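You operate a simulated robot arm through the tools that you are given. There is no shell and no other tool. Be economical: measure what you need, move in short steps, check, and stop when the job is done.

Carry out the task below with a simulated robot arm. There is one attempt and no reset: what you move stays moved.

Task
Shut the bench air down and vent the blue air tank to zero.
Fine: switch 3 off, regulator 2 fully back, black slide valve shut; shut the white vent lever again.

The check looks at the end state, three seconds after you hand in, the way a careful person would. Anything else that was tipped, shoved, dropped, spilled or broken makes it a failure.

Robot
A 7-joint arm with a two-finger parallel gripper on a trunk, on a base that drives. Base frame: it is fixed to the floor where the robot stands at the start and does not move with it; the origin is under the middle of the robot, x ahead of it, y to its left, z up. Lengths are in mm, angles in rad, forces in N, time in s.
With the tool pointing down near the work surface it reaches from about 100 to 720 mm from the robot's upright axis, wherever it stands. Its first joint turns from -2.897 to 2.897 rad. Places, roughly: air bench [200, -500, 400]; air tank [200, -800, 1100]; black slide valve [-100, -1100, 1300]; green vacuum switch [100, -800, 900]; grey pressure dial [300, -700, 1300]; number four switch [400, -100, 900]; number one switch [600, 100, 900]; number three switch [500, 0, 900]; number two regulator knob [0, -1000, 1400]; number two switch [500, 100, 900]; white vent lever [100, -800, 1100]. Payload 3.91 kg.
The TCP is the grasp point between the finger pads, 30 mm short of the fingertips. In the tool frame z runs along the fingers and y along their closing line. The gripper opens to 110 mm. The fingers are 20 mm wide and 10 mm thick; the gripper's body (48 by 112 mm) begins 55 mm behind the TCP.
Orientation is told as [roll, pitch, yaw] about the base's x, y, z axes, in that order, counted from this pose: with the fingers straight down and closing along the base's y, the tool's x points along the base's -x, its y along +y and its z along -z.

Tools
- The arm moves only by the tool play_rows. Its argument "moves" is a list of rows, each an object (a shift or turn left out is 0, a gripper value left out holds the last) with "translation": the shift along the tool's x, y, z in units of 500 mm (1.0 is 500 mm), a list of three; "dr": the turn, a rotation vector about the tool's x, y, z in units of 45 degrees (1.0 is 45 degrees), a list of three; "claw": the gripper command, from -1 (shut) to 1 (fully open), values between in proportion. In form: [{"translation": [x, y, z], "dr": [rx, ry, rz], "claw": claw}, ...]. A call has 1 to 8 rows; each row is the pose to reach, as a shift and turn from the pose commanded when the call began, along the tool's axes at that moment. A call with a number of a shift or a turn outside -1 to 1 is refused whole. Rows are played at 5 a second. More than 50 mm and 0.15 rad between two rows, or a gripper value outside its range, and nothing of the call is played. A pose out of reach is approached as far as the arm can. The call stops where the force on the tool passes 40 N (or 10 N more than at its start, if that is more) or the arm is blocked; 0.2 s more then pass. The fingers move at their own pace (about 153 mm/s each) and stop on an object; they squeeze with about 32 N. The grip force told is the motor's: it shows also when the fingers shut on nothing. Time passes only in rows, and 0.2 s behind the last, so rows that repeat a pose let the fingers close. The reply holds the time, the measured pose of the TCP, the force on the tool along the base axes, the opening and the grip force, in the units named above and with some noise, with the torque about the TCP (base axes, N m) and any sound that the robot's microphone picked up, and new pictures: "show" is both (left out), scene, wrist or none.
- Cameras (640 x 400 px; columns grow to the right, rows downward): "scene" is now at [-18.9, 79.1, 1349.8]; the picture's right is [-0.78, -0.62, 0.00], its down [-0.27, 0.34, -0.90] and it looks along [0.56, -0.71, -0.43] (base axes); focal length 214 px, centre (320, 200). "wrist" rides on the gripper at [77, 7, -115] in the tool frame; the picture's right is [-0.09, 1.00, 0.00], its down [-0.80, -0.07, -0.59] and it looks along [-0.59, -0.05, 0.80] (tool axes); focal length 270 px, centre (320, 200). There is no depth. A picture from a camera that has moved, and an enlarged one, comes with that camera's place and axes in the base frame and with its lens.
- move_column(by): slides the trunk up (or, below 0, down) by that many mm; the arm and the scene camera ride with it, the base frame stays. It gives what a move gives, with no picture.
- roll_base(legs): drives the robot by 1 to 6 legs, each [ahead, turn to the left] in mm and rad, along the robot's own axes; the way and the turn of a leg run together, so that a leg with both is an arc; at most 1500 mm and 3.142 rad a leg. The arm and the cameras ride along, it lands a little off, and it stops where it bumps. It gives what a move gives, and a new picture of the scene camera.
- aim_head(pan, tilt): turns the head with the scene camera to pan (to the left, within 2.705 rad either way) and tilt (down, from -0.506 to 1.204), counted from straight ahead of the robot. It gives what a move gives, and a new picture of the scene camera.
- zoom(camera, box): a new picture of the part [left, top, right, bottom] of that camera's present view, enlarged. It takes no simulated time.
- finish_job(): hands the job in; it is judged then, once.

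Go step by step. Nothing tells you exact positions but the pictures and the camera data: compare them with the known pose of the tool, close in by small moves and look again before you grip or let go. The budget is 120 turns and 260 pictures, counting those below and the enlarged ones. Unless the task says otherwise, let go and move clear before handing in, and close with one line.

The tools are called after ">>>" as name(argument=value, ...) on one line, values as JSON. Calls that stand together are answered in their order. play_rows: Moves the arm, as the interface text tells. Its arguments: {"type":"object","properties":{"moves":{"type":"array","items":{"type":"object","properties":{"translation":{"type":"array","items":{"type":"number"}},"dr":{"type":"array","items":{"type":"number"}},"claw":{"type":"number"}}}},"show":{"type":"string","enum":["both","scene","wrist","none"]}},"required":["moves"]} The other tools are called the same way: move_column (by) slides the trunk up or down; roll_base (legs) drives the base; aim_head (pan, tilt) turns the head that bears the scene camera; zoom (camera, box) takes an enlarged picture of a part of a camera's view; finish_job () hands the job in.

At the start:

```text
clock: 0.0
tcp_pos: [150.7, -382.2, 1000.4]
tool_rot: [-0.001, 0.0, -0.001]
force: [0.2, 0.5, 0.3]
moment: [0.03, 0.01, 0.01]
opening: 110.1
grasp_force: 0.0
trunk travel left (down, up): [-300.0, 310.0]
robot x, y, heading: [-0.3, -2.1, 0.002]
head pan, tilt: [-0.897, 0.447]
```

scene: 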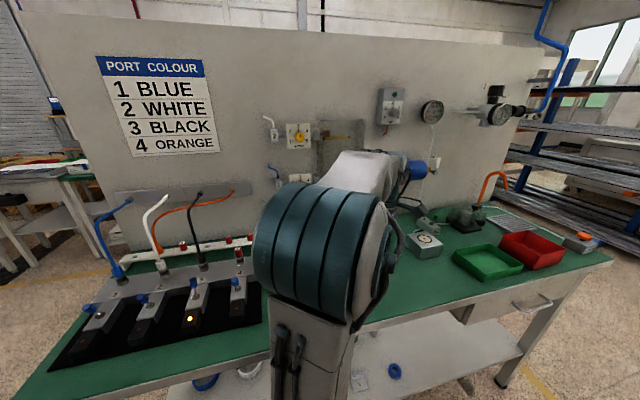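
wrist: 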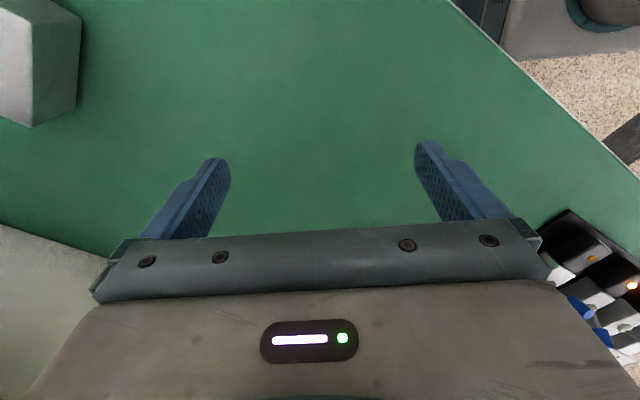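

The scene shows a bench with a back panel, four switches on the left, and the regulator and gauge on the right. I'll look closer at each group first.

>>> zoom(camera="scene", box=[40, 170, 280, 370])

>>> zoom(camera="scene", box=[360, 60, 560, 190])

>>> zoom(camera="scene", box=[240, 90, 460, 220])

```text
2.00 times, centred on (160, 270) of scene
camera zoom: at [-18.9, 79.1, 1349.8], right [-0.78, -0.62, 0.0], down [-0.27, 0.34, -0.9], along [0.56, -0.71, -0.43], focal length 429 px, centre (640, 60)
```

zoom: 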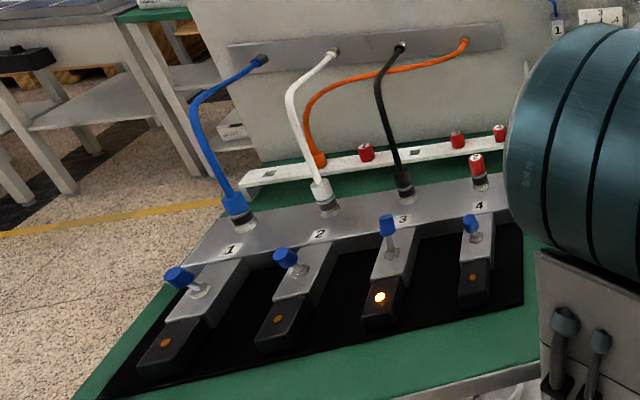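

```text
3.08 times, centred on (460, 125) of scene
camera zoom: at [-18.9, 79.1, 1349.8], right [-0.78, -0.62, 0.0], down [-0.27, 0.34, -0.9], along [0.56, -0.71, -0.43], focal length 660 px, centre (-111, 431)
```

zoom: 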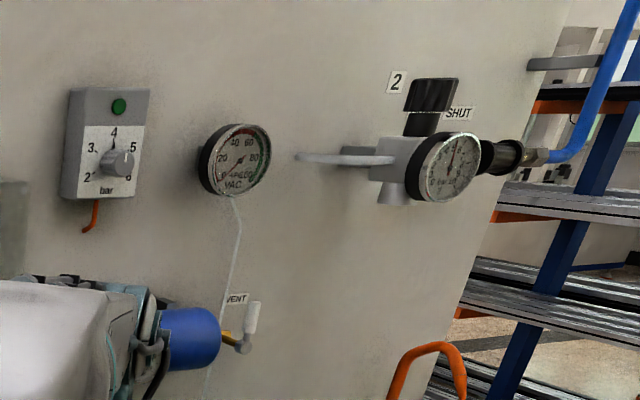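

```text
2.91 times, centred on (350, 155) of scene
camera zoom: at [-18.9, 79.1, 1349.8], right [-0.78, -0.62, 0.0], down [-0.27, 0.34, -0.9], along [0.56, -0.71, -0.43], focal length 624 px, centre (233, 331)
```

zoom: 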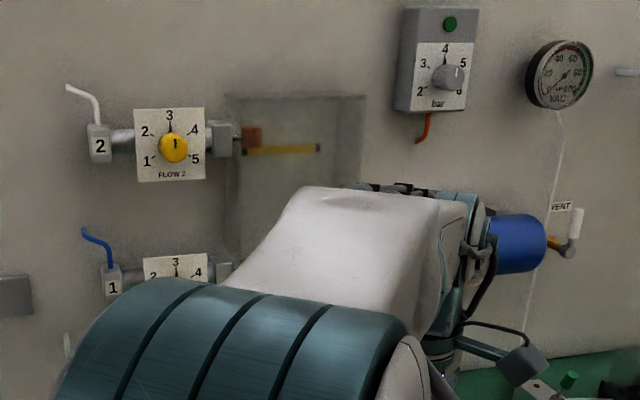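

>>> zoom(camera="scene", box=[150, 255, 260, 335])

>>> zoom(camera="scene", box=[60, 265, 170, 345])

>>> zoom(camera="scene", box=[420, 75, 540, 150])

```text
5.00 times, centred on (205, 295) of scene
camera zoom: at [-18.9, 79.1, 1349.8], right [-0.78, -0.62, 0.0], down [-0.27, 0.34, -0.9], along [0.56, -0.71, -0.43], focal length 1072 px, centre (895, -275)
```

zoom: 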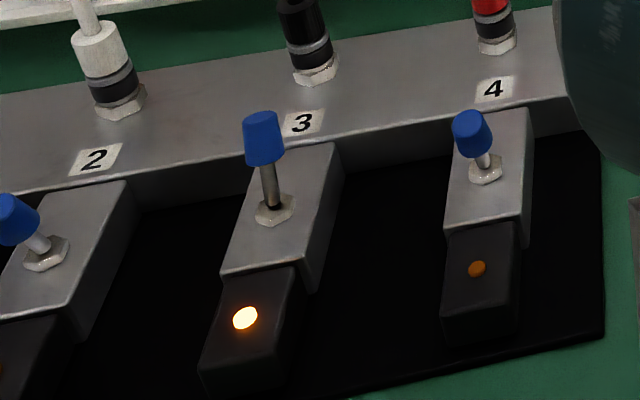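

```text
5.00 times, centred on (115, 305) of scene
camera zoom: at [-18.9, 79.1, 1349.8], right [-0.78, -0.62, 0.0], down [-0.27, 0.34, -0.9], along [0.56, -0.71, -0.43], focal length 1072 px, centre (1345, -325)
```

zoom: 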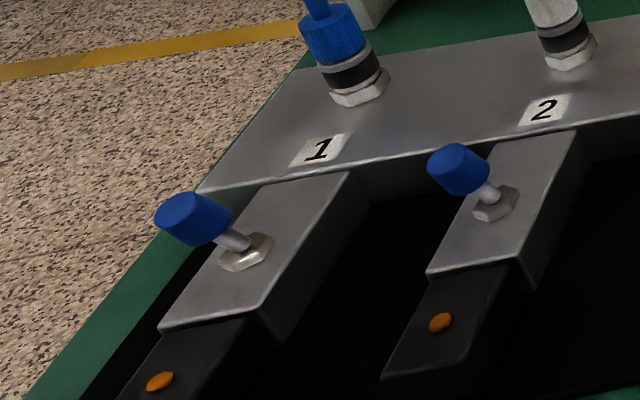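

```text
5.33 times, centred on (480, 112) of scene
camera zoom: at [-18.9, 79.1, 1349.8], right [-0.78, -0.62, 0.0], down [-0.27, 0.34, -0.9], along [0.56, -0.71, -0.43], focal length 1144 px, centre (-533, 667)
```

zoom: 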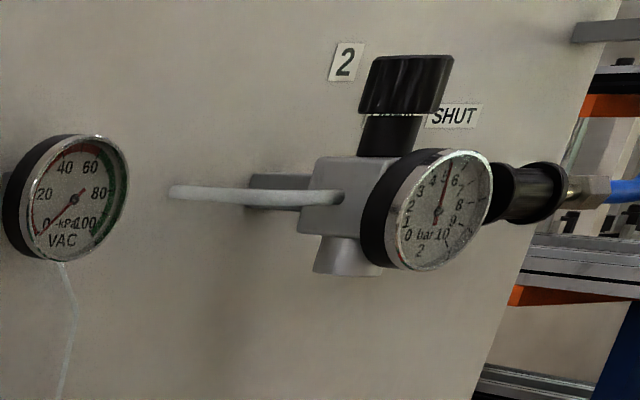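

Switch 3 is the lit one, with its lever leaning to the panel. The switches that are off lean to the front, so 3 must be flipped frontward. I'll turn the hand square to the bench and go above lever 3.

>>> play_rows(moves=[{"translation": [-0.071, 0.068, -0.04], "dr": [0, 0, 0.167], "claw": 1}, {"translation": [-0.142, 0.137, -0.06], "dr": [0, 0, 0.334]}, {"translation": [-0.213, 0.205, -0.06], "dr": [0, 0, 0.5]}, {"translation": [-0.284, 0.274, -0.06], "dr": [0, 0, 0.668]}, {"translation": [-0.355, 0.342, -0.06], "dr": [0, 0, 0.836]}], show="none")

>>> play_rows(moves=[{"translation": [-0.014, 0.09, 0], "claw": -1}, {"translation": [-0.028, 0.18, 0]}, {"translation": [-0.042, 0.27, 0]}, {"translation": [-0.056, 0.36, 0]}, {"translation": [-0.072, 0.45, 0]}, {"translation": [-0.072, 0.486, 0]}])

```text
refused: row 1 steps farther than a row can; nothing moved
```

```text
clock: 1.6
tcp_pos: [195.8, -149.9, 977.3]
tool_rot: [0.064, 0.095, -0.015]
force: [1.0, 0.7, 0.0]
moment: [-0.01, 0.01, -0.04]
opening: 0.0
grasp_force: 32.0
trunk travel left (down, up): [-300.0, 310.0]
robot x, y, heading: [-2.7, 4.5, -0.005]
head pan, tilt: [-0.897, 0.447]
stopped in row 6: the arm was blocked; the commanded pose is now the measured one
camera scene: at [-18.8, 79.2, 1349.8], right [-0.78, -0.62, 0.0], down [-0.27, 0.34, -0.9], along [0.56, -0.71, -0.43], focal length 214 px, centre (320, 200)
camera wrist: at [128.7, -150.7, 1099.2], right [0.11, 0.99, 0.06], down [0.85, -0.12, 0.51], along [0.51, -0.01, -0.86], focal length 270 px, centre (320, 200)
```

scene: 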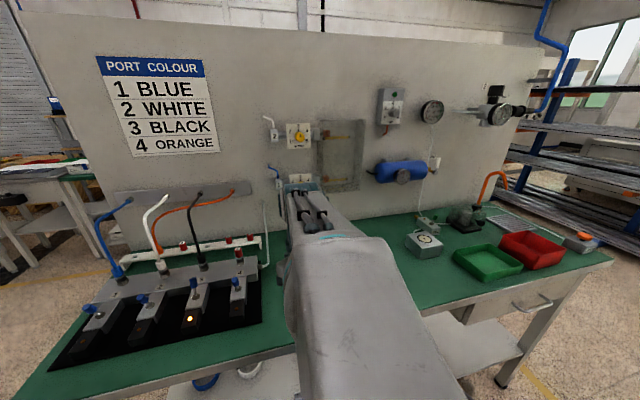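
wrist: 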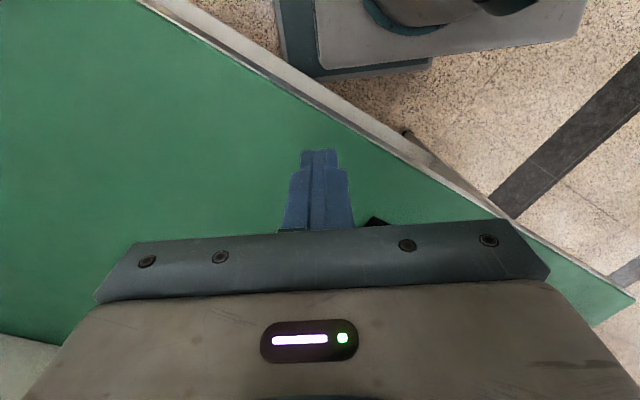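

The chained second call ran alone and took the arm in too close to the robot; nothing was touched. I'll level the tool and move outwards.

>>> play_rows(moves=[{"translation": [-0.05, 0, -0.05], "dr": [0.04, -0.06, 0]}, {"translation": [-0.12, 0, -0.1], "dr": [0.08, -0.12, 0]}, {"translation": [-0.2, 0, -0.12], "dr": [0.08, -0.12, 0]}, {"translation": [-0.28, 0, -0.14], "dr": [0.08, -0.12, 0]}], show="scene")

```text
clock: 2.6
tcp_pos: [340.0, -157.5, 1033.3]
tool_rot: [0.0, 0.0, -0.02]
force: [0.2, 0.8, 0.9]
moment: [0.0, 0.01, 0.01]
opening: 0.0
grasp_force: 32.1
trunk travel left (down, up): [-300.0, 310.0]
robot x, y, heading: [3.7, 2.2, -0.001]
head pan, tilt: [-0.897, 0.447]
camera scene: at [-18.8, 79.2, 1349.7], right [-0.78, -0.62, 0.0], down [-0.27, 0.34, -0.9], along [0.56, -0.71, -0.43], focal length 214 px, centre (320, 200)
```

scene: 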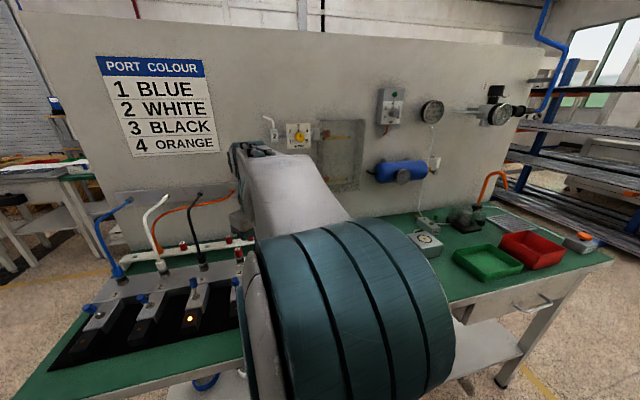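

>>> play_rows(moves=[{"translation": [-0.053, 0.038, 0], "dr": [0, 0, 0.135]}, {"translation": [-0.107, 0.075, 0], "dr": [0, 0, 0.27]}, {"translation": [-0.16, 0.112, 0], "dr": [0, 0, 0.405]}, {"translation": [-0.213, 0.15, 0], "dr": [0, 0, 0.54]}, {"translation": [-0.267, 0.188, 0], "dr": [0, 0, 0.675]}, {"translation": [-0.32, 0.225, 0], "dr": [0, 0, 0.81]}])

```text
clock: 4.0
tcp_pos: [504.2, -46.5, 1036.4]
tool_rot: [-0.001, 0.0, -0.654]
force: [0.0, 0.3, 0.9]
moment: [-0.01, 0.05, 0.0]
opening: 0.0
grasp_force: 31.8
trunk travel left (down, up): [-300.0, 310.0]
robot x, y, heading: [-2.6, -1.4, -0.001]
head pan, tilt: [-0.897, 0.447]
camera scene: at [-18.8, 79.3, 1349.7], right [-0.78, -0.62, 0.0], down [-0.27, 0.34, -0.9], along [0.56, -0.7, -0.43], focal length 214 px, centre (320, 200)
camera wrist: at [446.2, 6.5, 1150.2], right [0.68, 0.74, 0.0], down [0.59, -0.54, 0.59], along [0.44, -0.4, -0.8], focal length 270 px, centre (320, 200)
```

scene: 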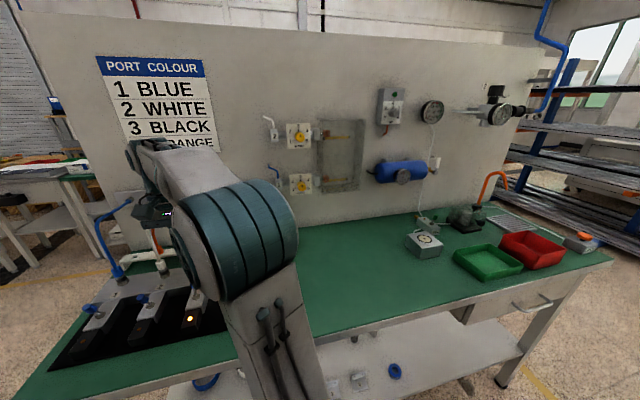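
wrist: 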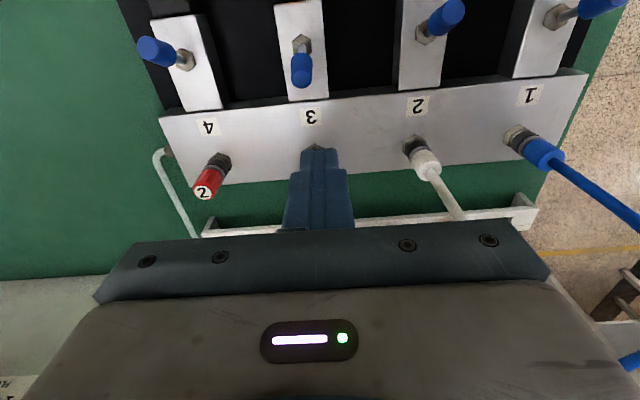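

The knob of lever 3 is at about (469,-33,939), leaning to the panel, with the hose fitting some 80 mm behind it. I'll lower the closed fingers behind the knob.

>>> play_rows(moves=[{"translation": [0.004, -0.02, 0.05]}, {"translation": [0.008, -0.02, 0.11]}])

>>> zoom(camera="scene", box=[130, 195, 270, 335])

```text
clock: 4.6
tcp_pos: [495.7, -50.7, 982.9]
tool_rot: [0.0, 0.0, -0.653]
force: [0.6, -0.1, 0.1]
moment: [-0.02, 0.0, 0.02]
opening: 0.0
grasp_force: 31.5
trunk travel left (down, up): [-300.0, 310.0]
robot x, y, heading: [-3.1, 0.3, -0.004]
head pan, tilt: [-0.897, 0.447]
camera scene: at [-18.9, 79.2, 1349.8], right [-0.78, -0.62, 0.0], down [-0.27, 0.34, -0.9], along [0.56, -0.71, -0.43], focal length 214 px, centre (320, 200)
camera wrist: at [437.0, 0.2, 1096.8], right [0.68, 0.74, 0.0], down [0.59, -0.54, 0.6], along [0.44, -0.4, -0.8], focal length 270 px, centre (320, 200)
```

scene: 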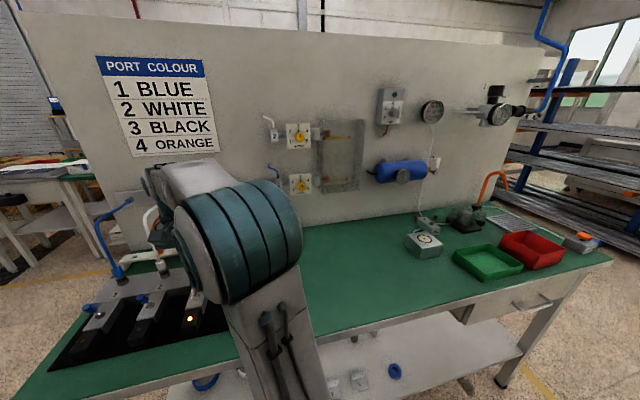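
wrist: 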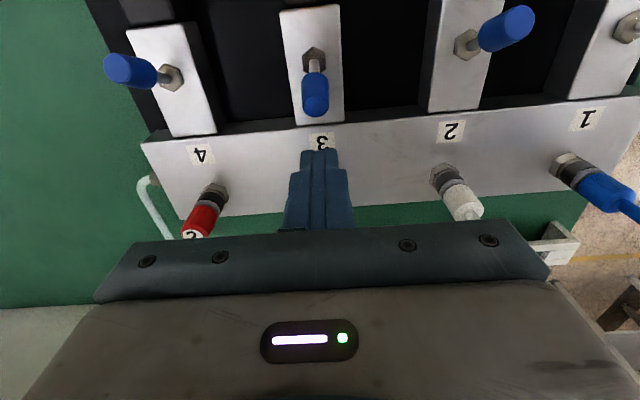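

```text
2.86 times, centred on (200, 265) of scene
camera zoom: at [-18.9, 79.2, 1349.8], right [-0.78, -0.62, 0.0], down [-0.27, 0.34, -0.9], along [0.56, -0.71, -0.43], focal length 613 px, centre (663, 14)
```

zoom: 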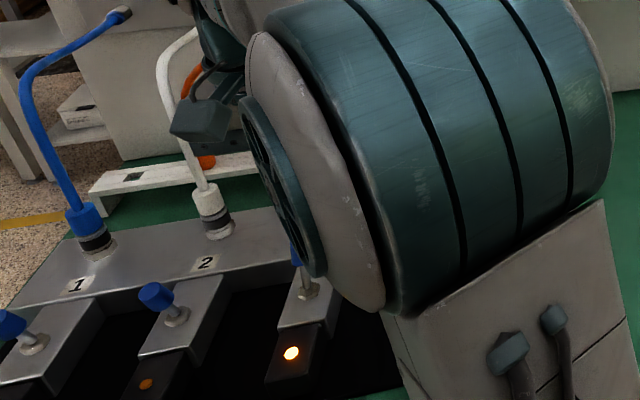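

>>> play_rows(moves=[{"translation": [0, -0.004, 0.03]}, {"translation": [0, -0.004, 0.06]}, {"translation": [0.02, -0.004, 0.06]}, {"translation": [0.04, -0.004, 0.06]}, {"translation": [0.06, -0.004, 0.06]}, {"translation": [0.08, -0.004, 0.06]}, {"translation": [0.1, -0.004, 0.06]}])

```text
clock: 6.1
tcp_pos: [464.7, -34.0, 950.6]
tool_rot: [0.008, -0.023, -0.661]
force: [13.3, -6.9, -0.7]
moment: [-0.19, -0.32, -0.04]
opening: 0.0
grasp_force: 32.2
trunk travel left (down, up): [-300.0, 310.0]
robot x, y, heading: [3.4, 5.8, -0.008]
head pan, tilt: [-0.897, 0.447]
heard: click
stopped in row 7: the force on the tool passed its limit (the readings are from after the stop); the commanded pose is now the measured one
camera scene: at [-15.7, 78.1, 1349.7], right [-0.78, -0.62, 0.0], down [-0.27, 0.34, -0.9], along [0.56, -0.71, -0.43], focal length 214 px, centre (320, 200)
camera wrist: at [404.8, 18.9, 1063.6], right [0.68, 0.73, 0.01], down [0.58, -0.54, 0.61], along [0.45, -0.41, -0.79], focal length 270 px, centre (320, 200)
```

scene: 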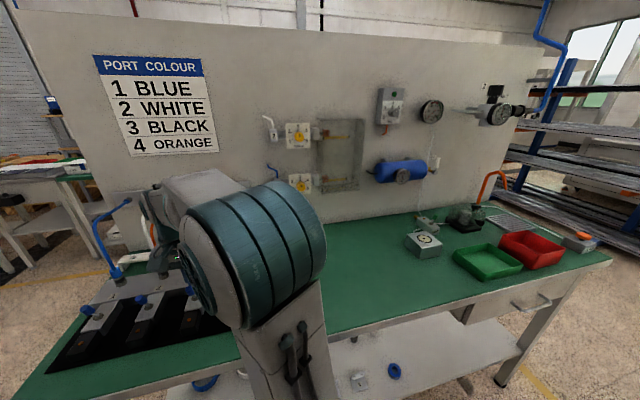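
wrist: 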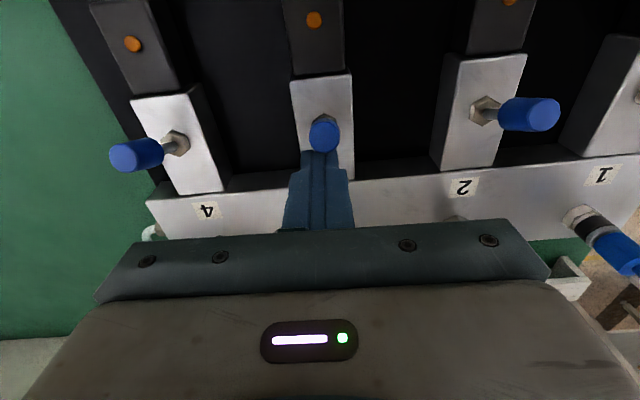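

Click heard and lamp 3 is out. I'll back off and raise the hand, then check.

>>> play_rows(moves=[{"translation": [-0.03, 0, -0.02]}, {"translation": [-0.03, 0, -0.11]}, {"translation": [-0.03, 0, -0.2]}, {"translation": [-0.03, 0, -0.29]}, {"translation": [0.05, 0, -0.34]}, {"translation": [0.13, 0, -0.34]}])

```text
clock: 7.5
tcp_pos: [407.5, 8.6, 1118.2]
tool_rot: [0.006, -0.018, -0.66]
force: [0.0, 0.0, 0.4]
moment: [0.03, 0.01, -0.01]
opening: 0.3
grasp_force: 32.1
trunk travel left (down, up): [-300.0, 310.0]
robot x, y, heading: [3.1, 0.8, -0.001]
head pan, tilt: [-0.897, 0.447]
camera scene: at [-18.2, 79.3, 1349.8], right [-0.78, -0.62, 0.0], down [-0.27, 0.34, -0.9], along [0.56, -0.71, -0.43], focal length 214 px, centre (320, 200)
camera wrist: at [348.1, 61.2, 1232.4], right [0.68, 0.73, 0.01], down [0.58, -0.54, 0.61], along [0.45, -0.41, -0.79], focal length 270 px, centre (320, 200)
```

scene: 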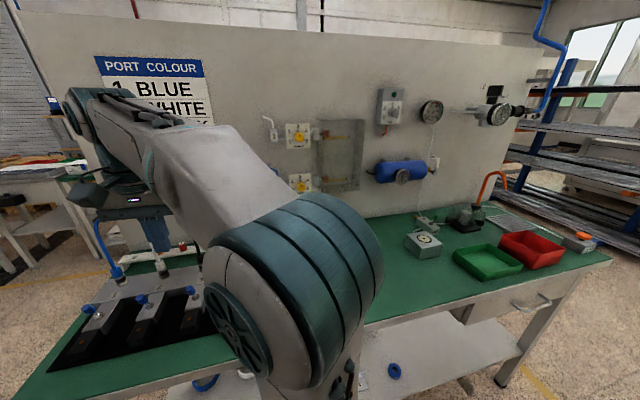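
wrist: 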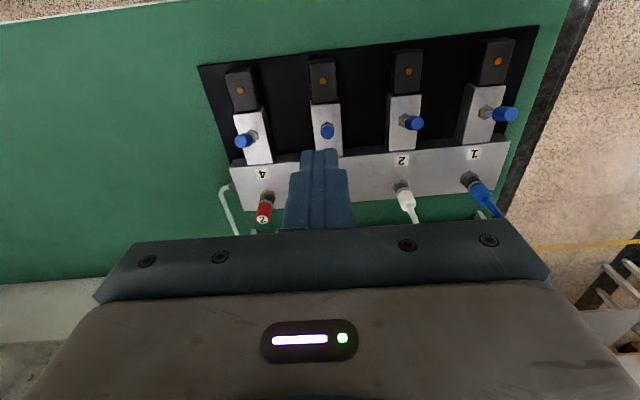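

Switch 3 is off. Now a closer look at the tank, vent and regulator area.

>>> zoom(camera="scene", box=[360, 130, 480, 205])

>>> zoom(camera="scene", box=[460, 75, 556, 135])

```text
5.33 times, centred on (420, 168) of scene
camera zoom: at [-18.2, 79.3, 1349.8], right [-0.78, -0.62, 0.0], down [-0.27, 0.34, -0.9], along [0.56, -0.71, -0.43], focal length 1144 px, centre (-213, 373)
```

zoom: 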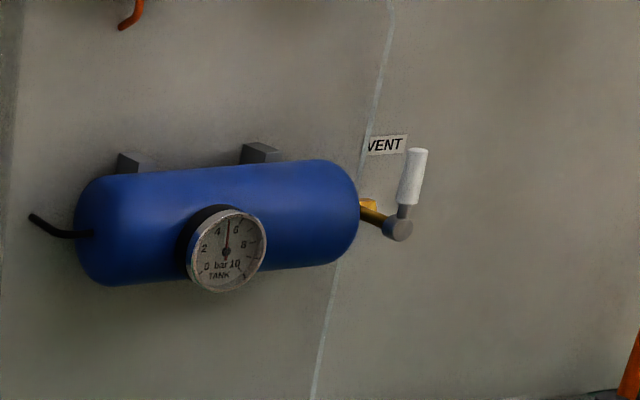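

```text
6.67 times, centred on (508, 105) of scene
camera zoom: at [-18.2, 79.3, 1349.8], right [-0.78, -0.62, 0.0], down [-0.27, 0.34, -0.9], along [0.56, -0.71, -0.43], focal length 1430 px, centre (-933, 833)
```

zoom: 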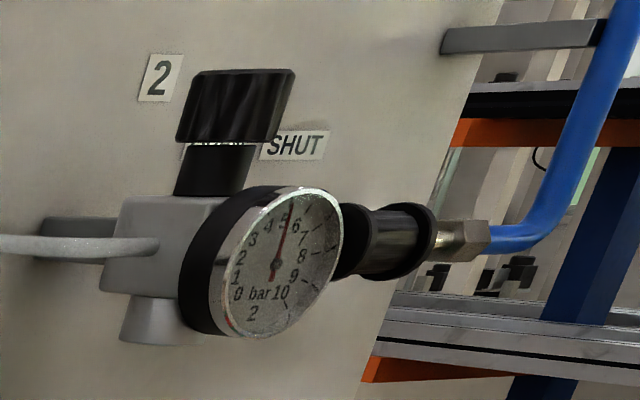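

The tank reads ~5 bar and the vent lever is up; regulator 2 also reads 5 bar. I'll turn the base parallel to the bench, in readiness to back along it.

>>> roll_base(legs=[[0, 0.93]])

```text
clock: 10.3
tcp_pos: [233.6, 335.2, 1118.9]
tool_rot: [0.004, -0.018, 0.285]
force: [0.2, 1.1, -0.7]
moment: [0.01, 0.0, -0.02]
opening: 0.0
grasp_force: 32.2
trunk travel left (down, up): [-300.0, 310.0]
robot x, y, heading: [1.4, 5.1, 0.938]
head pan, tilt: [-0.897, 0.447]
camera scene: at [-73.6, 31.6, 1349.7], right [0.04, -1.0, 0.0], down [-0.43, -0.02, -0.9], along [0.9, 0.04, -0.43], focal length 214 px, centre (320, 200)
```

scene: 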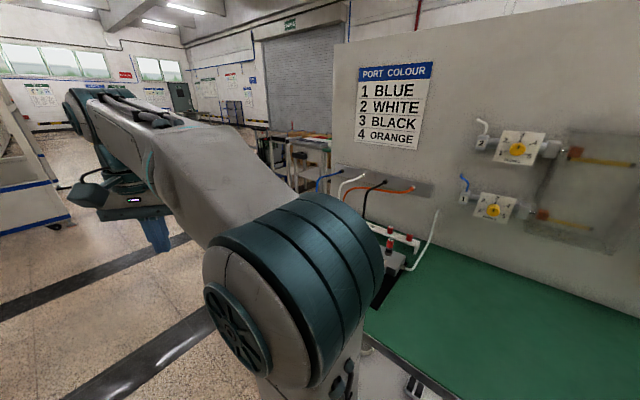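

>>> roll_base(legs=[[-760, 0]])

>>> aim_head(pan=-1.57, tilt=0.2)

```text
clock: 14.4
tcp_pos: [-210.1, -273.1, 1118.9]
tool_rot: [0.005, -0.016, 0.293]
force: [0.2, 0.4, 0.0]
moment: [-0.01, 0.02, 0.02]
opening: 0.0
grasp_force: 31.8
trunk travel left (down, up): [-300.0, 310.0]
robot x, y, heading: [-442.0, -608.1, 0.952]
head pan, tilt: [-0.897, 0.447]
camera scene: at [-514.1, -579.3, 1349.8], right [0.05, -1.0, 0.0], down [-0.43, -0.02, -0.9], along [0.9, 0.05, -0.43], focal length 214 px, centre (320, 200)
```

scene: 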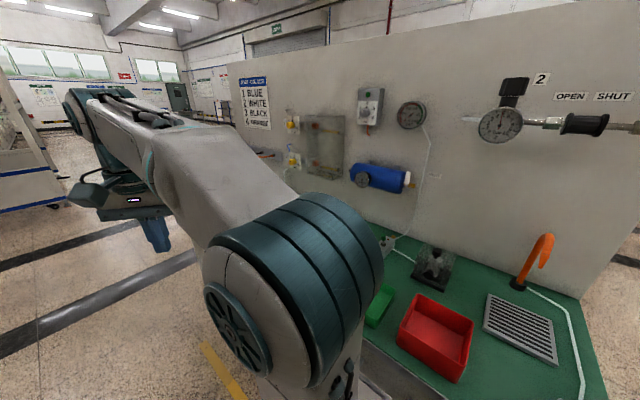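

```text
clock: 15.5
tcp_pos: [-209.1, -272.7, 1120.3]
tool_rot: [0.006, -0.017, 0.293]
force: [-1.1, -0.6, 0.1]
moment: [-0.03, -0.01, 0.03]
opening: 0.1
grasp_force: 32.3
trunk travel left (down, up): [-300.0, 310.0]
robot x, y, heading: [-438.3, -609.8, 0.951]
head pan, tilt: [-1.571, 0.201]
camera scene: at [-530.1, -638.2, 1372.7], right [-0.58, -0.81, 0.0], down [-0.16, 0.12, -0.98], along [0.8, -0.57, -0.2], focal length 214 px, centre (320, 200)
```

scene: 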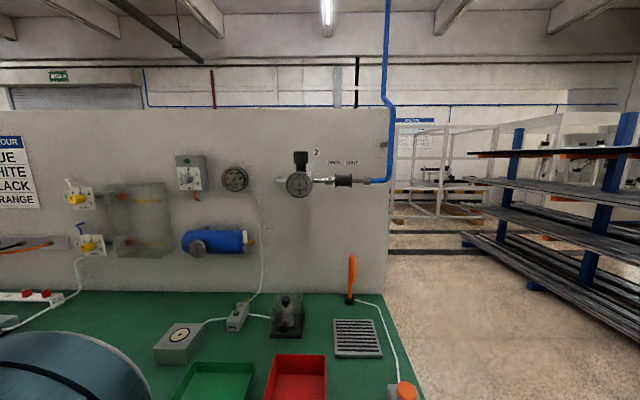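

>>> zoom(camera="scene", box=[260, 130, 420, 230])

>>> zoom(camera="scene", box=[170, 215, 270, 265])

>>> zoom(camera="scene", box=[275, 140, 370, 200])

```text
4.00 times, centred on (340, 180) of scene
camera zoom: at [-530.1, -638.2, 1372.7], right [-0.58, -0.81, 0.0], down [-0.16, 0.12, -0.98], along [0.8, -0.57, -0.2], focal length 858 px, centre (240, 280)
```

zoom: 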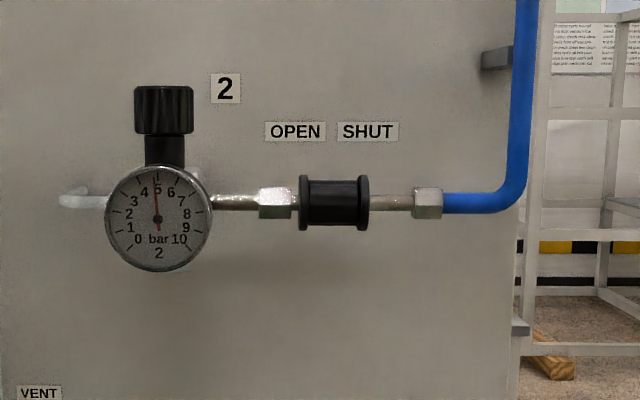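

```text
6.40 times, centred on (220, 240) of scene
camera zoom: at [-530.1, -638.2, 1372.7], right [-0.58, -0.81, 0.0], down [-0.16, 0.12, -0.98], along [0.8, -0.57, -0.2], focal length 1373 px, centre (960, -56)
```

zoom: 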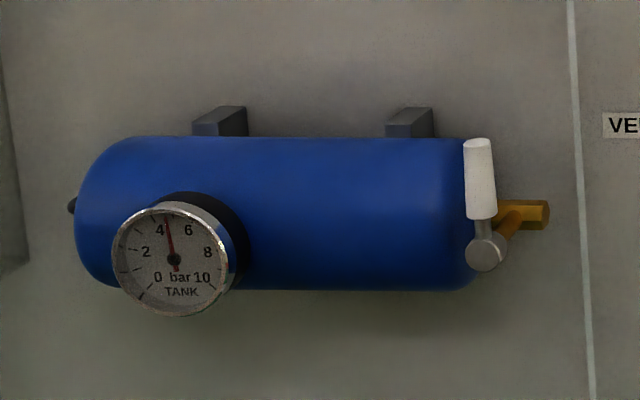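

```text
6.67 times, centred on (322, 170) of scene
camera zoom: at [-530.1, -638.2, 1372.7], right [-0.58, -0.81, 0.0], down [-0.16, 0.12, -0.98], along [0.8, -0.57, -0.2], focal length 1430 px, centre (303, 400)
```

zoom: 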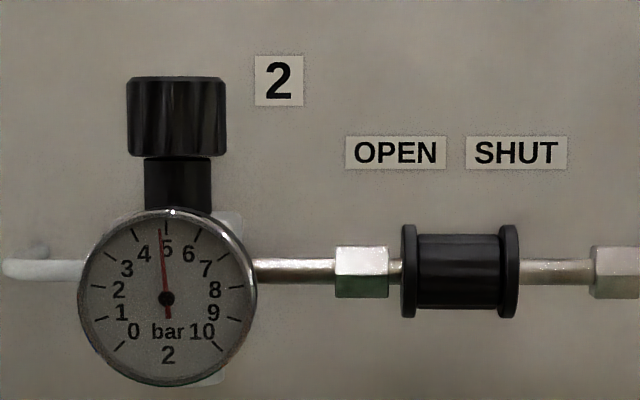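

Triangulated: knob 2 at about (27,-968,1370), slide sleeve (-58,-1060,1303) now at OPEN, vent handle (127,-818,1126), pivot (129,-819,1087), panel face 680 mm deep. I'll raise the trunk, then swing the arm round toward the knob.

>>> move_column(by=300)

>>> aim_head(pan=-1.45, tilt=0.5)

```text
clock: 18.5
tcp_pos: [-210.2, -272.3, 1417.7]
tool_rot: [0.005, -0.018, 0.293]
force: [0.8, -0.2, -0.2]
moment: [0.0, -0.01, 0.02]
opening: 0.0
grasp_force: 32.1
trunk travel left (down, up): [-600.0, 10.0]
robot x, y, heading: [-441.9, -610.0, 0.951]
head pan, tilt: [-1.571, 0.201]
```

```text
clock: 19.3
tcp_pos: [-211.0, -272.6, 1419.2]
tool_rot: [0.007, -0.017, 0.294]
force: [-0.2, -0.1, 0.1]
moment: [0.01, 0.01, 0.03]
opening: 0.0
grasp_force: 31.7
trunk travel left (down, up): [-600.0, 10.0]
robot x, y, heading: [-440.1, -609.9, 0.952]
head pan, tilt: [-1.45, 0.499]
camera scene: at [-526.1, -627.7, 1645.1], right [-0.48, -0.88, 0.0], down [-0.42, 0.23, -0.88], along [0.77, -0.42, -0.48], focal length 214 px, centre (320, 200)
```

scene: 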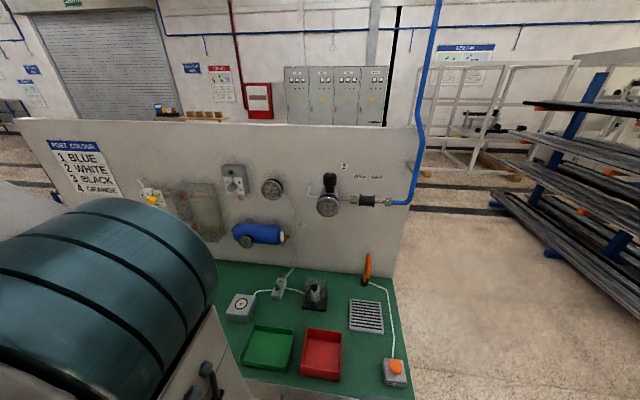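

>>> play_rows(moves=[{"translation": [-0.04, -0.078, -0.01], "dr": [0, 0, 0.125]}, {"translation": [-0.08, -0.157, -0.02], "dr": [0, 0, 0.25]}, {"translation": [-0.12, -0.235, -0.03], "dr": [0, 0, 0.375]}, {"translation": [-0.161, -0.313, -0.04], "dr": [0, 0, 0.5]}, {"translation": [-0.201, -0.392, -0.05], "dr": [0, 0, 0.625]}, {"translation": [-0.241, -0.47, -0.06], "dr": [0, 0, 0.75]}, {"translation": [-0.282, -0.548, -0.06], "dr": [0, 0, 0.875]}, {"translation": [-0.322, -0.627, -0.06], "dr": [0, 0, 1.0]}], show="scene")

```text
clock: 21.1
tcp_pos: [36.1, -528.8, 1448.8]
tool_rot: [0.016, -0.007, -0.493]
force: [1.0, 0.4, 0.8]
moment: [0.01, 0.02, 0.0]
opening: 0.0
grasp_force: 31.4
trunk travel left (down, up): [-600.0, 10.0]
robot x, y, heading: [-440.6, -608.6, 0.954]
head pan, tilt: [-1.45, 0.499]
camera scene: at [-524.1, -628.4, 1645.1], right [-0.48, -0.88, 0.0], down [-0.42, 0.23, -0.88], along [0.77, -0.42, -0.48], focal length 214 px, centre (320, 200)
```

scene: 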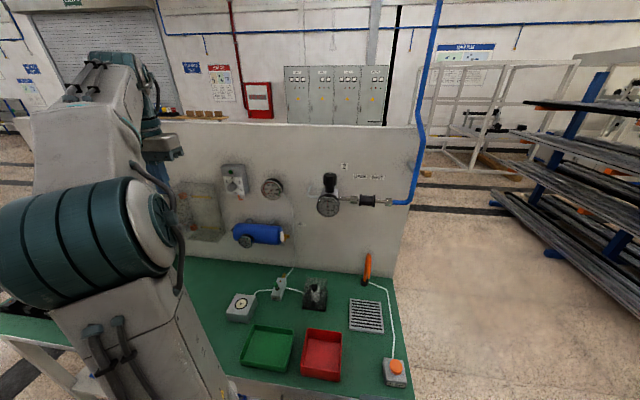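

>>> play_rows(moves=[{"translation": [-0.0323, -0.0879, 0], "dr": [0, 0, 0.02]}, {"translation": [-0.0646, -0.1757, 0], "dr": [0, 0, 0.04]}, {"translation": [-0.097, -0.2636, 0], "dr": [0, 0, 0.06]}, {"translation": [-0.1293, -0.3515, 0], "dr": [0, 0, 0.08]}, {"translation": [-0.1616, -0.4394, 0], "dr": [0, 0, 0.1]}, {"translation": [-0.1939, -0.5272, 0], "dr": [0, 0, 0.12]}, {"translation": [-0.226, -0.615, 0], "dr": [0, 0, 0.14]}, {"translation": [-0.2585, -0.703, 0], "dr": [0, 0, 0.17]}])

```text
clock: 22.9
tcp_pos: [-13.6, -900.7, 1442.0]
tool_rot: [0.02, -0.002, -0.625]
force: [-0.3, -0.5, 0.2]
moment: [0.01, 0.0, 0.0]
opening: 0.0
grasp_force: 32.1
trunk travel left (down, up): [-600.0, 10.0]
robot x, y, heading: [-436.9, -611.7, 0.949]
head pan, tilt: [-1.45, 0.499]
camera scene: at [-525.3, -630.0, 1645.0], right [-0.48, -0.88, 0.0], down [-0.42, 0.23, -0.88], along [0.77, -0.42, -0.48], focal length 214 px, centre (320, 200)
camera wrist: at [-75.7, -851.9, 1555.7], right [0.65, 0.76, 0.02], down [0.6, -0.53, 0.6], along [0.46, -0.38, -0.8], focal length 270 px, centre (320, 200)
```

scene: 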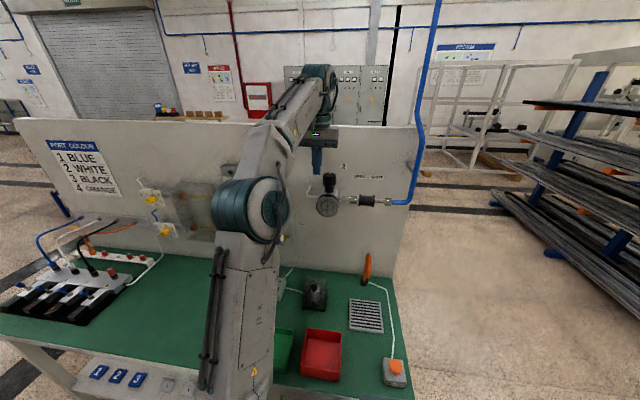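
wrist: 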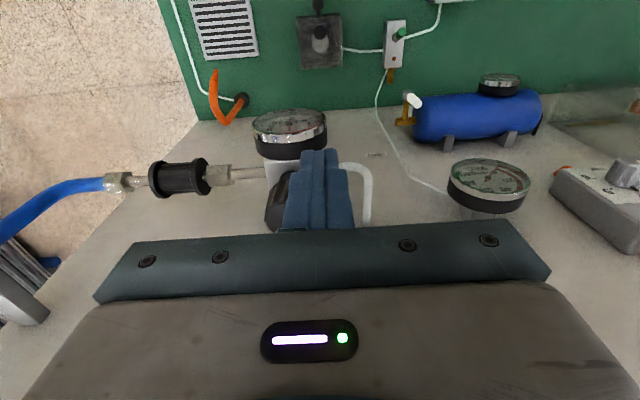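

>>> play_rows(moves=[{"translation": [-0.07, -0.03, -0.012], "dr": [0.025, 0, 0], "claw": 0.6}, {"translation": [-0.145, -0.06, -0.016], "dr": [0.025, 0, 0]}, {"translation": [-0.145, -0.06, -0.016], "dr": [0.025, 0, 0]}])

>>> zoom(camera="scene", box=[270, 90, 410, 230])

```text
clock: 23.7
tcp_pos: [-5.5, -922.3, 1435.1]
tool_rot: [-0.004, -0.007, -0.625]
force: [-0.3, 0.6, 0.6]
moment: [0.0, 0.0, -0.01]
opening: 87.8
grasp_force: 0.0
out of reach, approached as far as the arm can: row 1, 2, 3
trunk travel left (down, up): [-600.0, 10.0]
robot x, y, heading: [-437.1, -610.3, 0.952]
head pan, tilt: [-1.45, 0.499]
camera scene: at [-525.6, -628.3, 1645.0], right [-0.48, -0.88, 0.0], down [-0.42, 0.23, -0.88], along [0.77, -0.42, -0.48], focal length 214 px, centre (320, 200)
camera wrist: at [-65.9, -870.7, 1549.2], right [0.65, 0.76, 0.0], down [0.6, -0.52, 0.6], along [0.45, -0.4, -0.8], focal length 270 px, centre (320, 200)
```

scene: 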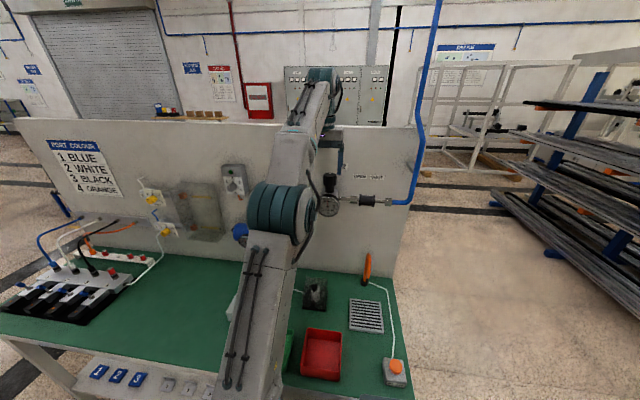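
wrist: 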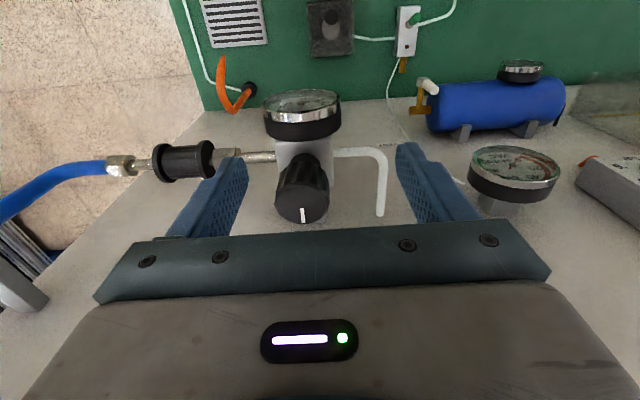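

```text
2.86 times, centred on (340, 160) of scene
camera zoom: at [-525.6, -628.3, 1645.0], right [-0.48, -0.88, 0.0], down [-0.42, 0.23, -0.88], along [0.77, -0.42, -0.48], focal length 613 px, centre (263, 314)
```

zoom: 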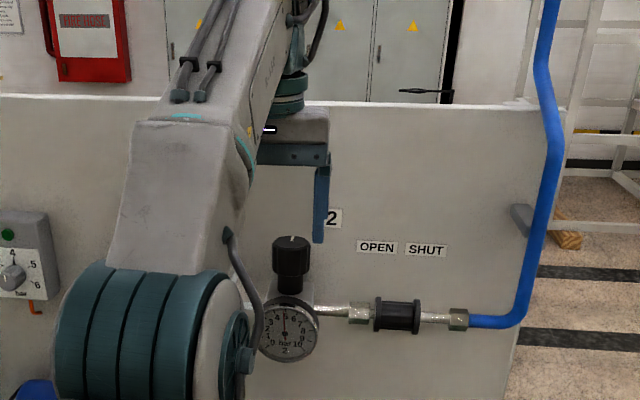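

The tool-down reach ended at 532 mm at this height, some 55 mm short of the knob; lower down it should reach. I'll raise the trunk by its last bit and see how the arm answers to lowering.

>>> move_column(by=10)

>>> play_rows(moves=[{"translation": [0.02, 0, 0.06], "claw": 1}], show="wrist")

```text
clock: 24.2
tcp_pos: [-5.4, -922.0, 1445.4]
tool_rot: [-0.002, -0.009, -0.623]
force: [0.1, -0.4, 0.2]
moment: [-0.02, 0.01, 0.0]
opening: 87.8
grasp_force: 0.0
trunk travel left (down, up): [-610.0, 0.0]
robot x, y, heading: [-438.4, -605.5, 0.946]
head pan, tilt: [-1.45, 0.499]
```

```text
clock: 24.6
tcp_pos: [-13.0, -914.5, 1417.7]
tool_rot: [-0.003, -0.01, -0.625]
force: [-0.3, 0.0, -0.5]
moment: [0.0, -0.01, -0.01]
opening: 109.9
grasp_force: 0.1
trunk travel left (down, up): [-610.0, 0.0]
robot x, y, heading: [-438.2, -611.5, 0.951]
head pan, tilt: [-1.45, 0.499]
camera wrist: at [-74.2, -863.0, 1530.5], right [0.65, 0.76, 0.0], down [0.6, -0.52, 0.6], along [0.46, -0.4, -0.8], focal length 270 px, centre (320, 200)
```

wrist: 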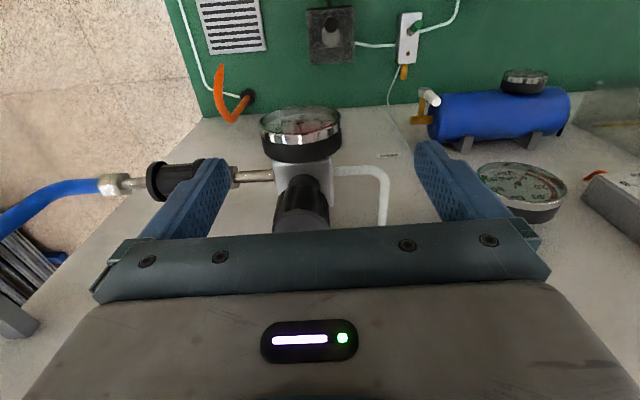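

>>> play_rows(moves=[{"translation": [0, -0.02, 0.04]}, {"translation": [0, -0.032, 0.067]}, {"translation": [-0.04, -0.032, 0.067]}, {"translation": [-0.08, -0.032, 0.067]}])

>>> zoom(camera="scene", box=[290, 120, 390, 220])

```text
clock: 25.6
tcp_pos: [11.9, -954.7, 1381.2]
tool_rot: [-0.001, -0.007, -0.624]
force: [-0.3, -0.2, 0.2]
moment: [0.02, 0.0, 0.02]
opening: 110.0
grasp_force: 0.1
trunk travel left (down, up): [-610.0, 0.0]
robot x, y, heading: [-436.5, -609.2, 0.949]
head pan, tilt: [-1.45, 0.499]
camera scene: at [-524.9, -628.7, 1655.1], right [-0.48, -0.88, 0.0], down [-0.42, 0.23, -0.88], along [0.77, -0.42, -0.48], focal length 214 px, centre (320, 200)
camera wrist: at [-49.1, -903.6, 1495.4], right [0.65, 0.76, 0.0], down [0.6, -0.52, 0.6], along [0.45, -0.39, -0.8], focal length 270 px, centre (320, 200)
```

scene: 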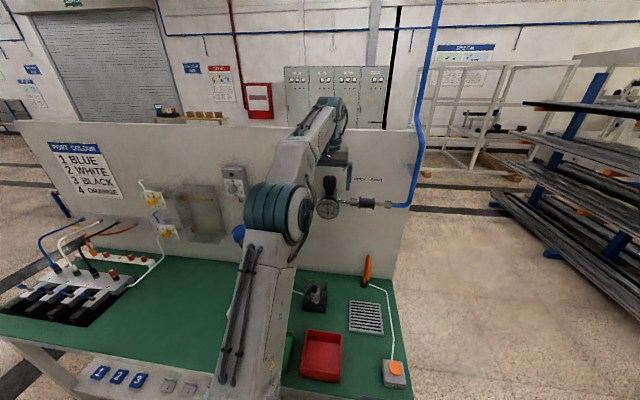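
wrist: 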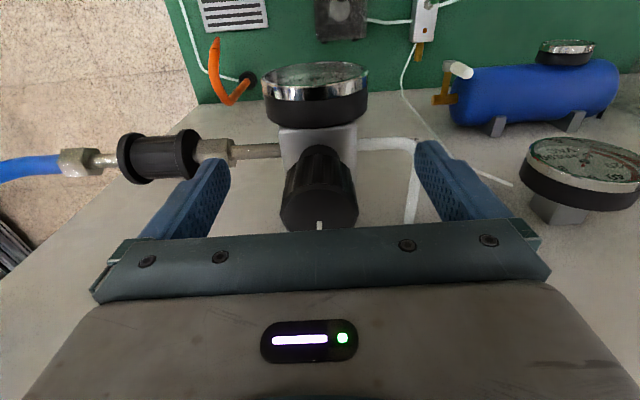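

```text
4.00 times, centred on (340, 170) of scene
camera zoom: at [-524.9, -628.7, 1655.1], right [-0.48, -0.88, 0.0], down [-0.42, 0.23, -0.88], along [0.77, -0.42, -0.48], focal length 858 px, centre (240, 320)
```

zoom: 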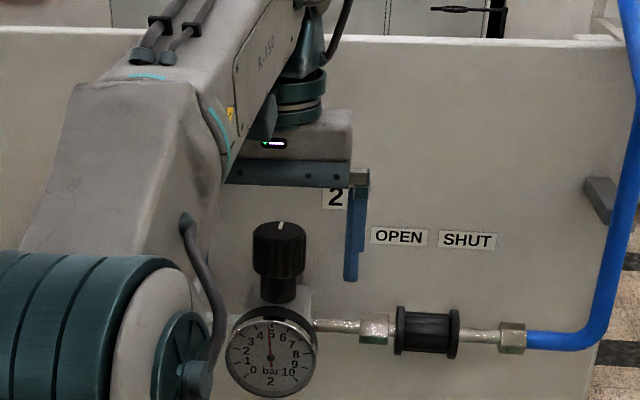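

>>> play_rows(moves=[{"translation": [-0.028, 0, -0.004]}, {"translation": [-0.028, 0, -0.004], "dr": [0, 0, 0.18]}, {"translation": [-0.028, 0, -0.004], "dr": [0, 0, 0.36]}, {"translation": [-0.028, 0, -0.004], "dr": [0, 0, 0.54]}])

>>> zoom(camera="scene", box=[290, 120, 390, 220])

```text
clock: 26.6
tcp_pos: [21.1, -961.1, 1384.3]
tool_rot: [0.001, -0.011, -1.052]
force: [0.0, 0.0, -0.5]
moment: [0.01, 0.0, 0.0]
opening: 109.9
grasp_force: 0.0
trunk travel left (down, up): [-610.0, 0.0]
robot x, y, heading: [-436.8, -612.2, 0.953]
head pan, tilt: [-1.45, 0.499]
camera scene: at [-526.0, -627.8, 1655.0], right [-0.48, -0.88, 0.0], down [-0.42, 0.23, -0.88], along [0.77, -0.42, -0.48], focal length 214 px, centre (320, 200)
camera wrist: at [-12.4, -890.0, 1498.0], right [0.91, 0.42, 0.0], down [0.33, -0.73, 0.6], along [0.25, -0.55, -0.8], focal length 270 px, centre (320, 200)
```

scene: 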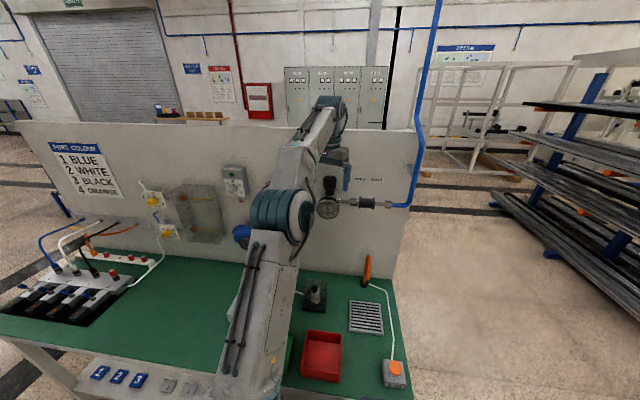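
wrist: 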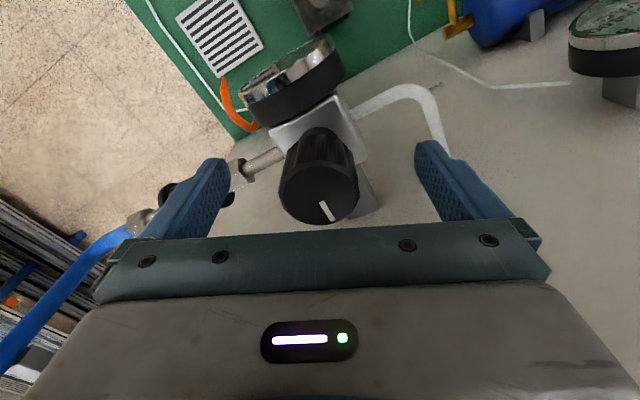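

```text
4.00 times, centred on (340, 170) of scene
camera zoom: at [-526.0, -627.8, 1655.0], right [-0.48, -0.88, 0.0], down [-0.42, 0.23, -0.88], along [0.77, -0.42, -0.48], focal length 858 px, centre (240, 320)
```

zoom: 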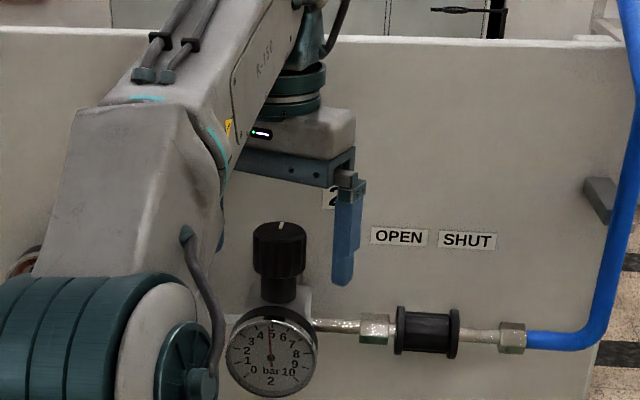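

>>> play_rows(moves=[{"translation": [-0.012, 0, 0], "dr": [0, 0, 0.18]}, {"translation": [-0.012, 0, 0], "dr": [0, 0, 0.36]}, {"translation": [-0.012, 0, 0], "dr": [0, 0, 0.54]}, {"translation": [-0.012, 0, 0], "dr": [0, 0, 0.72]}, {"translation": [-0.012, 0, 0], "dr": [0, 0, 0.9]}], show="wrist")

```text
clock: 27.9
tcp_pos: [23.0, -966.1, 1384.6]
tool_rot: [0.006, -0.005, -1.759]
force: [-0.1, -0.3, 0.4]
moment: [-0.01, 0.0, 0.0]
opening: 110.1
grasp_force: 0.0
trunk travel left (down, up): [-610.0, 0.0]
robot x, y, heading: [-437.4, -608.9, 0.951]
head pan, tilt: [-1.45, 0.499]
camera wrist: at [42.7, -891.4, 1498.5], right [0.96, -0.27, 0.01], down [-0.22, -0.77, 0.6], along [-0.16, -0.58, -0.8], focal length 270 px, centre (320, 200)
```

wrist: 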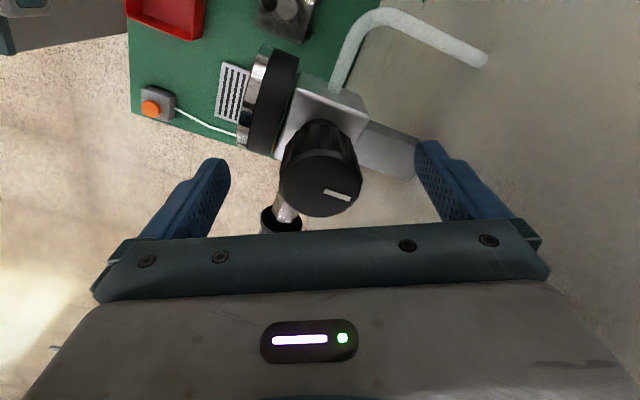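

>>> play_rows(moves=[{"translation": [0, 0, 0], "dr": [0, 0, 0.18]}, {"translation": [0, 0, 0], "dr": [0, 0, 0.36]}, {"translation": [0, 0, 0], "dr": [0, 0, 0.54]}, {"translation": [0, 0, 0], "dr": [0, 0, 0.68]}, {"translation": [0, 0, 0], "dr": [0, 0, 0.68], "claw": -1}, {"translation": [0, 0, 0], "dr": [0, 0, 0.68]}, {"translation": [0, 0, 0], "dr": [0, 0, 0.68]}])

>>> zoom(camera="scene", box=[290, 120, 390, 220])

```text
clock: 29.4
tcp_pos: [24.5, -965.2, 1384.4]
tool_rot: [0.008, -0.002, -2.29]
force: [-1.4, 0.2, 0.5]
moment: [0.84, 1.13, 0.0]
opening: 41.7
grasp_force: 44.7
trunk travel left (down, up): [-610.0, 0.0]
robot x, y, heading: [-442.4, -612.2, 0.95]
head pan, tilt: [-1.45, 0.499]
camera scene: at [-526.0, -627.8, 1655.0], right [-0.48, -0.88, 0.0], down [-0.42, 0.23, -0.88], along [0.77, -0.42, -0.48], focal length 214 px, centre (320, 200)
camera wrist: at [78.1, -912.0, 1498.9], right [0.69, -0.72, 0.01], down [-0.58, -0.55, 0.6], along [-0.43, -0.42, -0.8], focal length 270 px, centre (320, 200)
```

scene: 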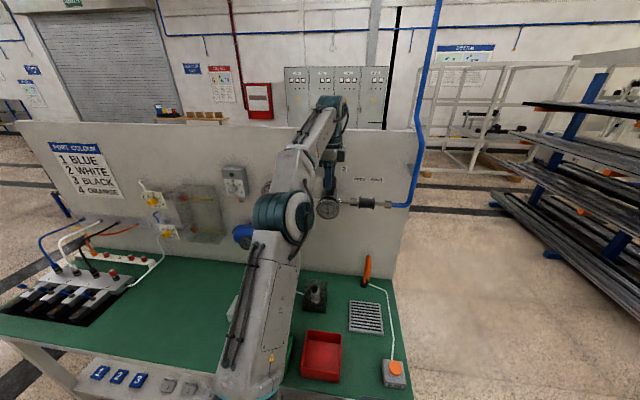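
wrist: 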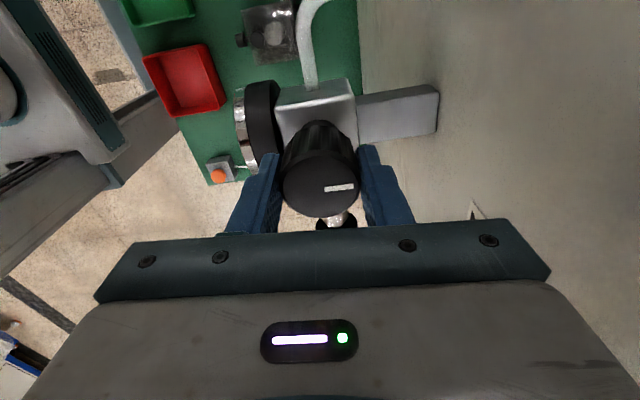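

```text
4.00 times, centred on (340, 170) of scene
camera zoom: at [-526.0, -627.8, 1655.0], right [-0.48, -0.88, 0.0], down [-0.42, 0.23, -0.88], along [0.77, -0.42, -0.48], focal length 858 px, centre (240, 320)
```

zoom: 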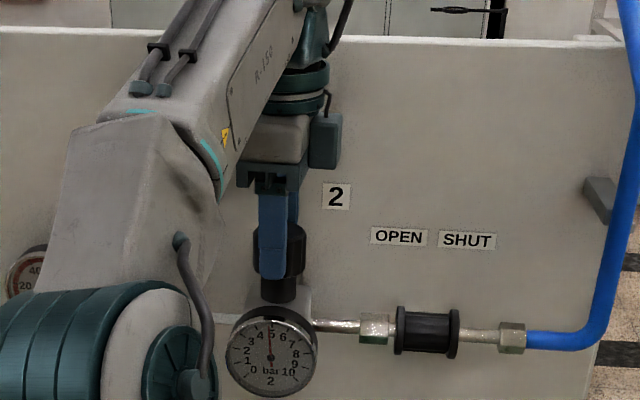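

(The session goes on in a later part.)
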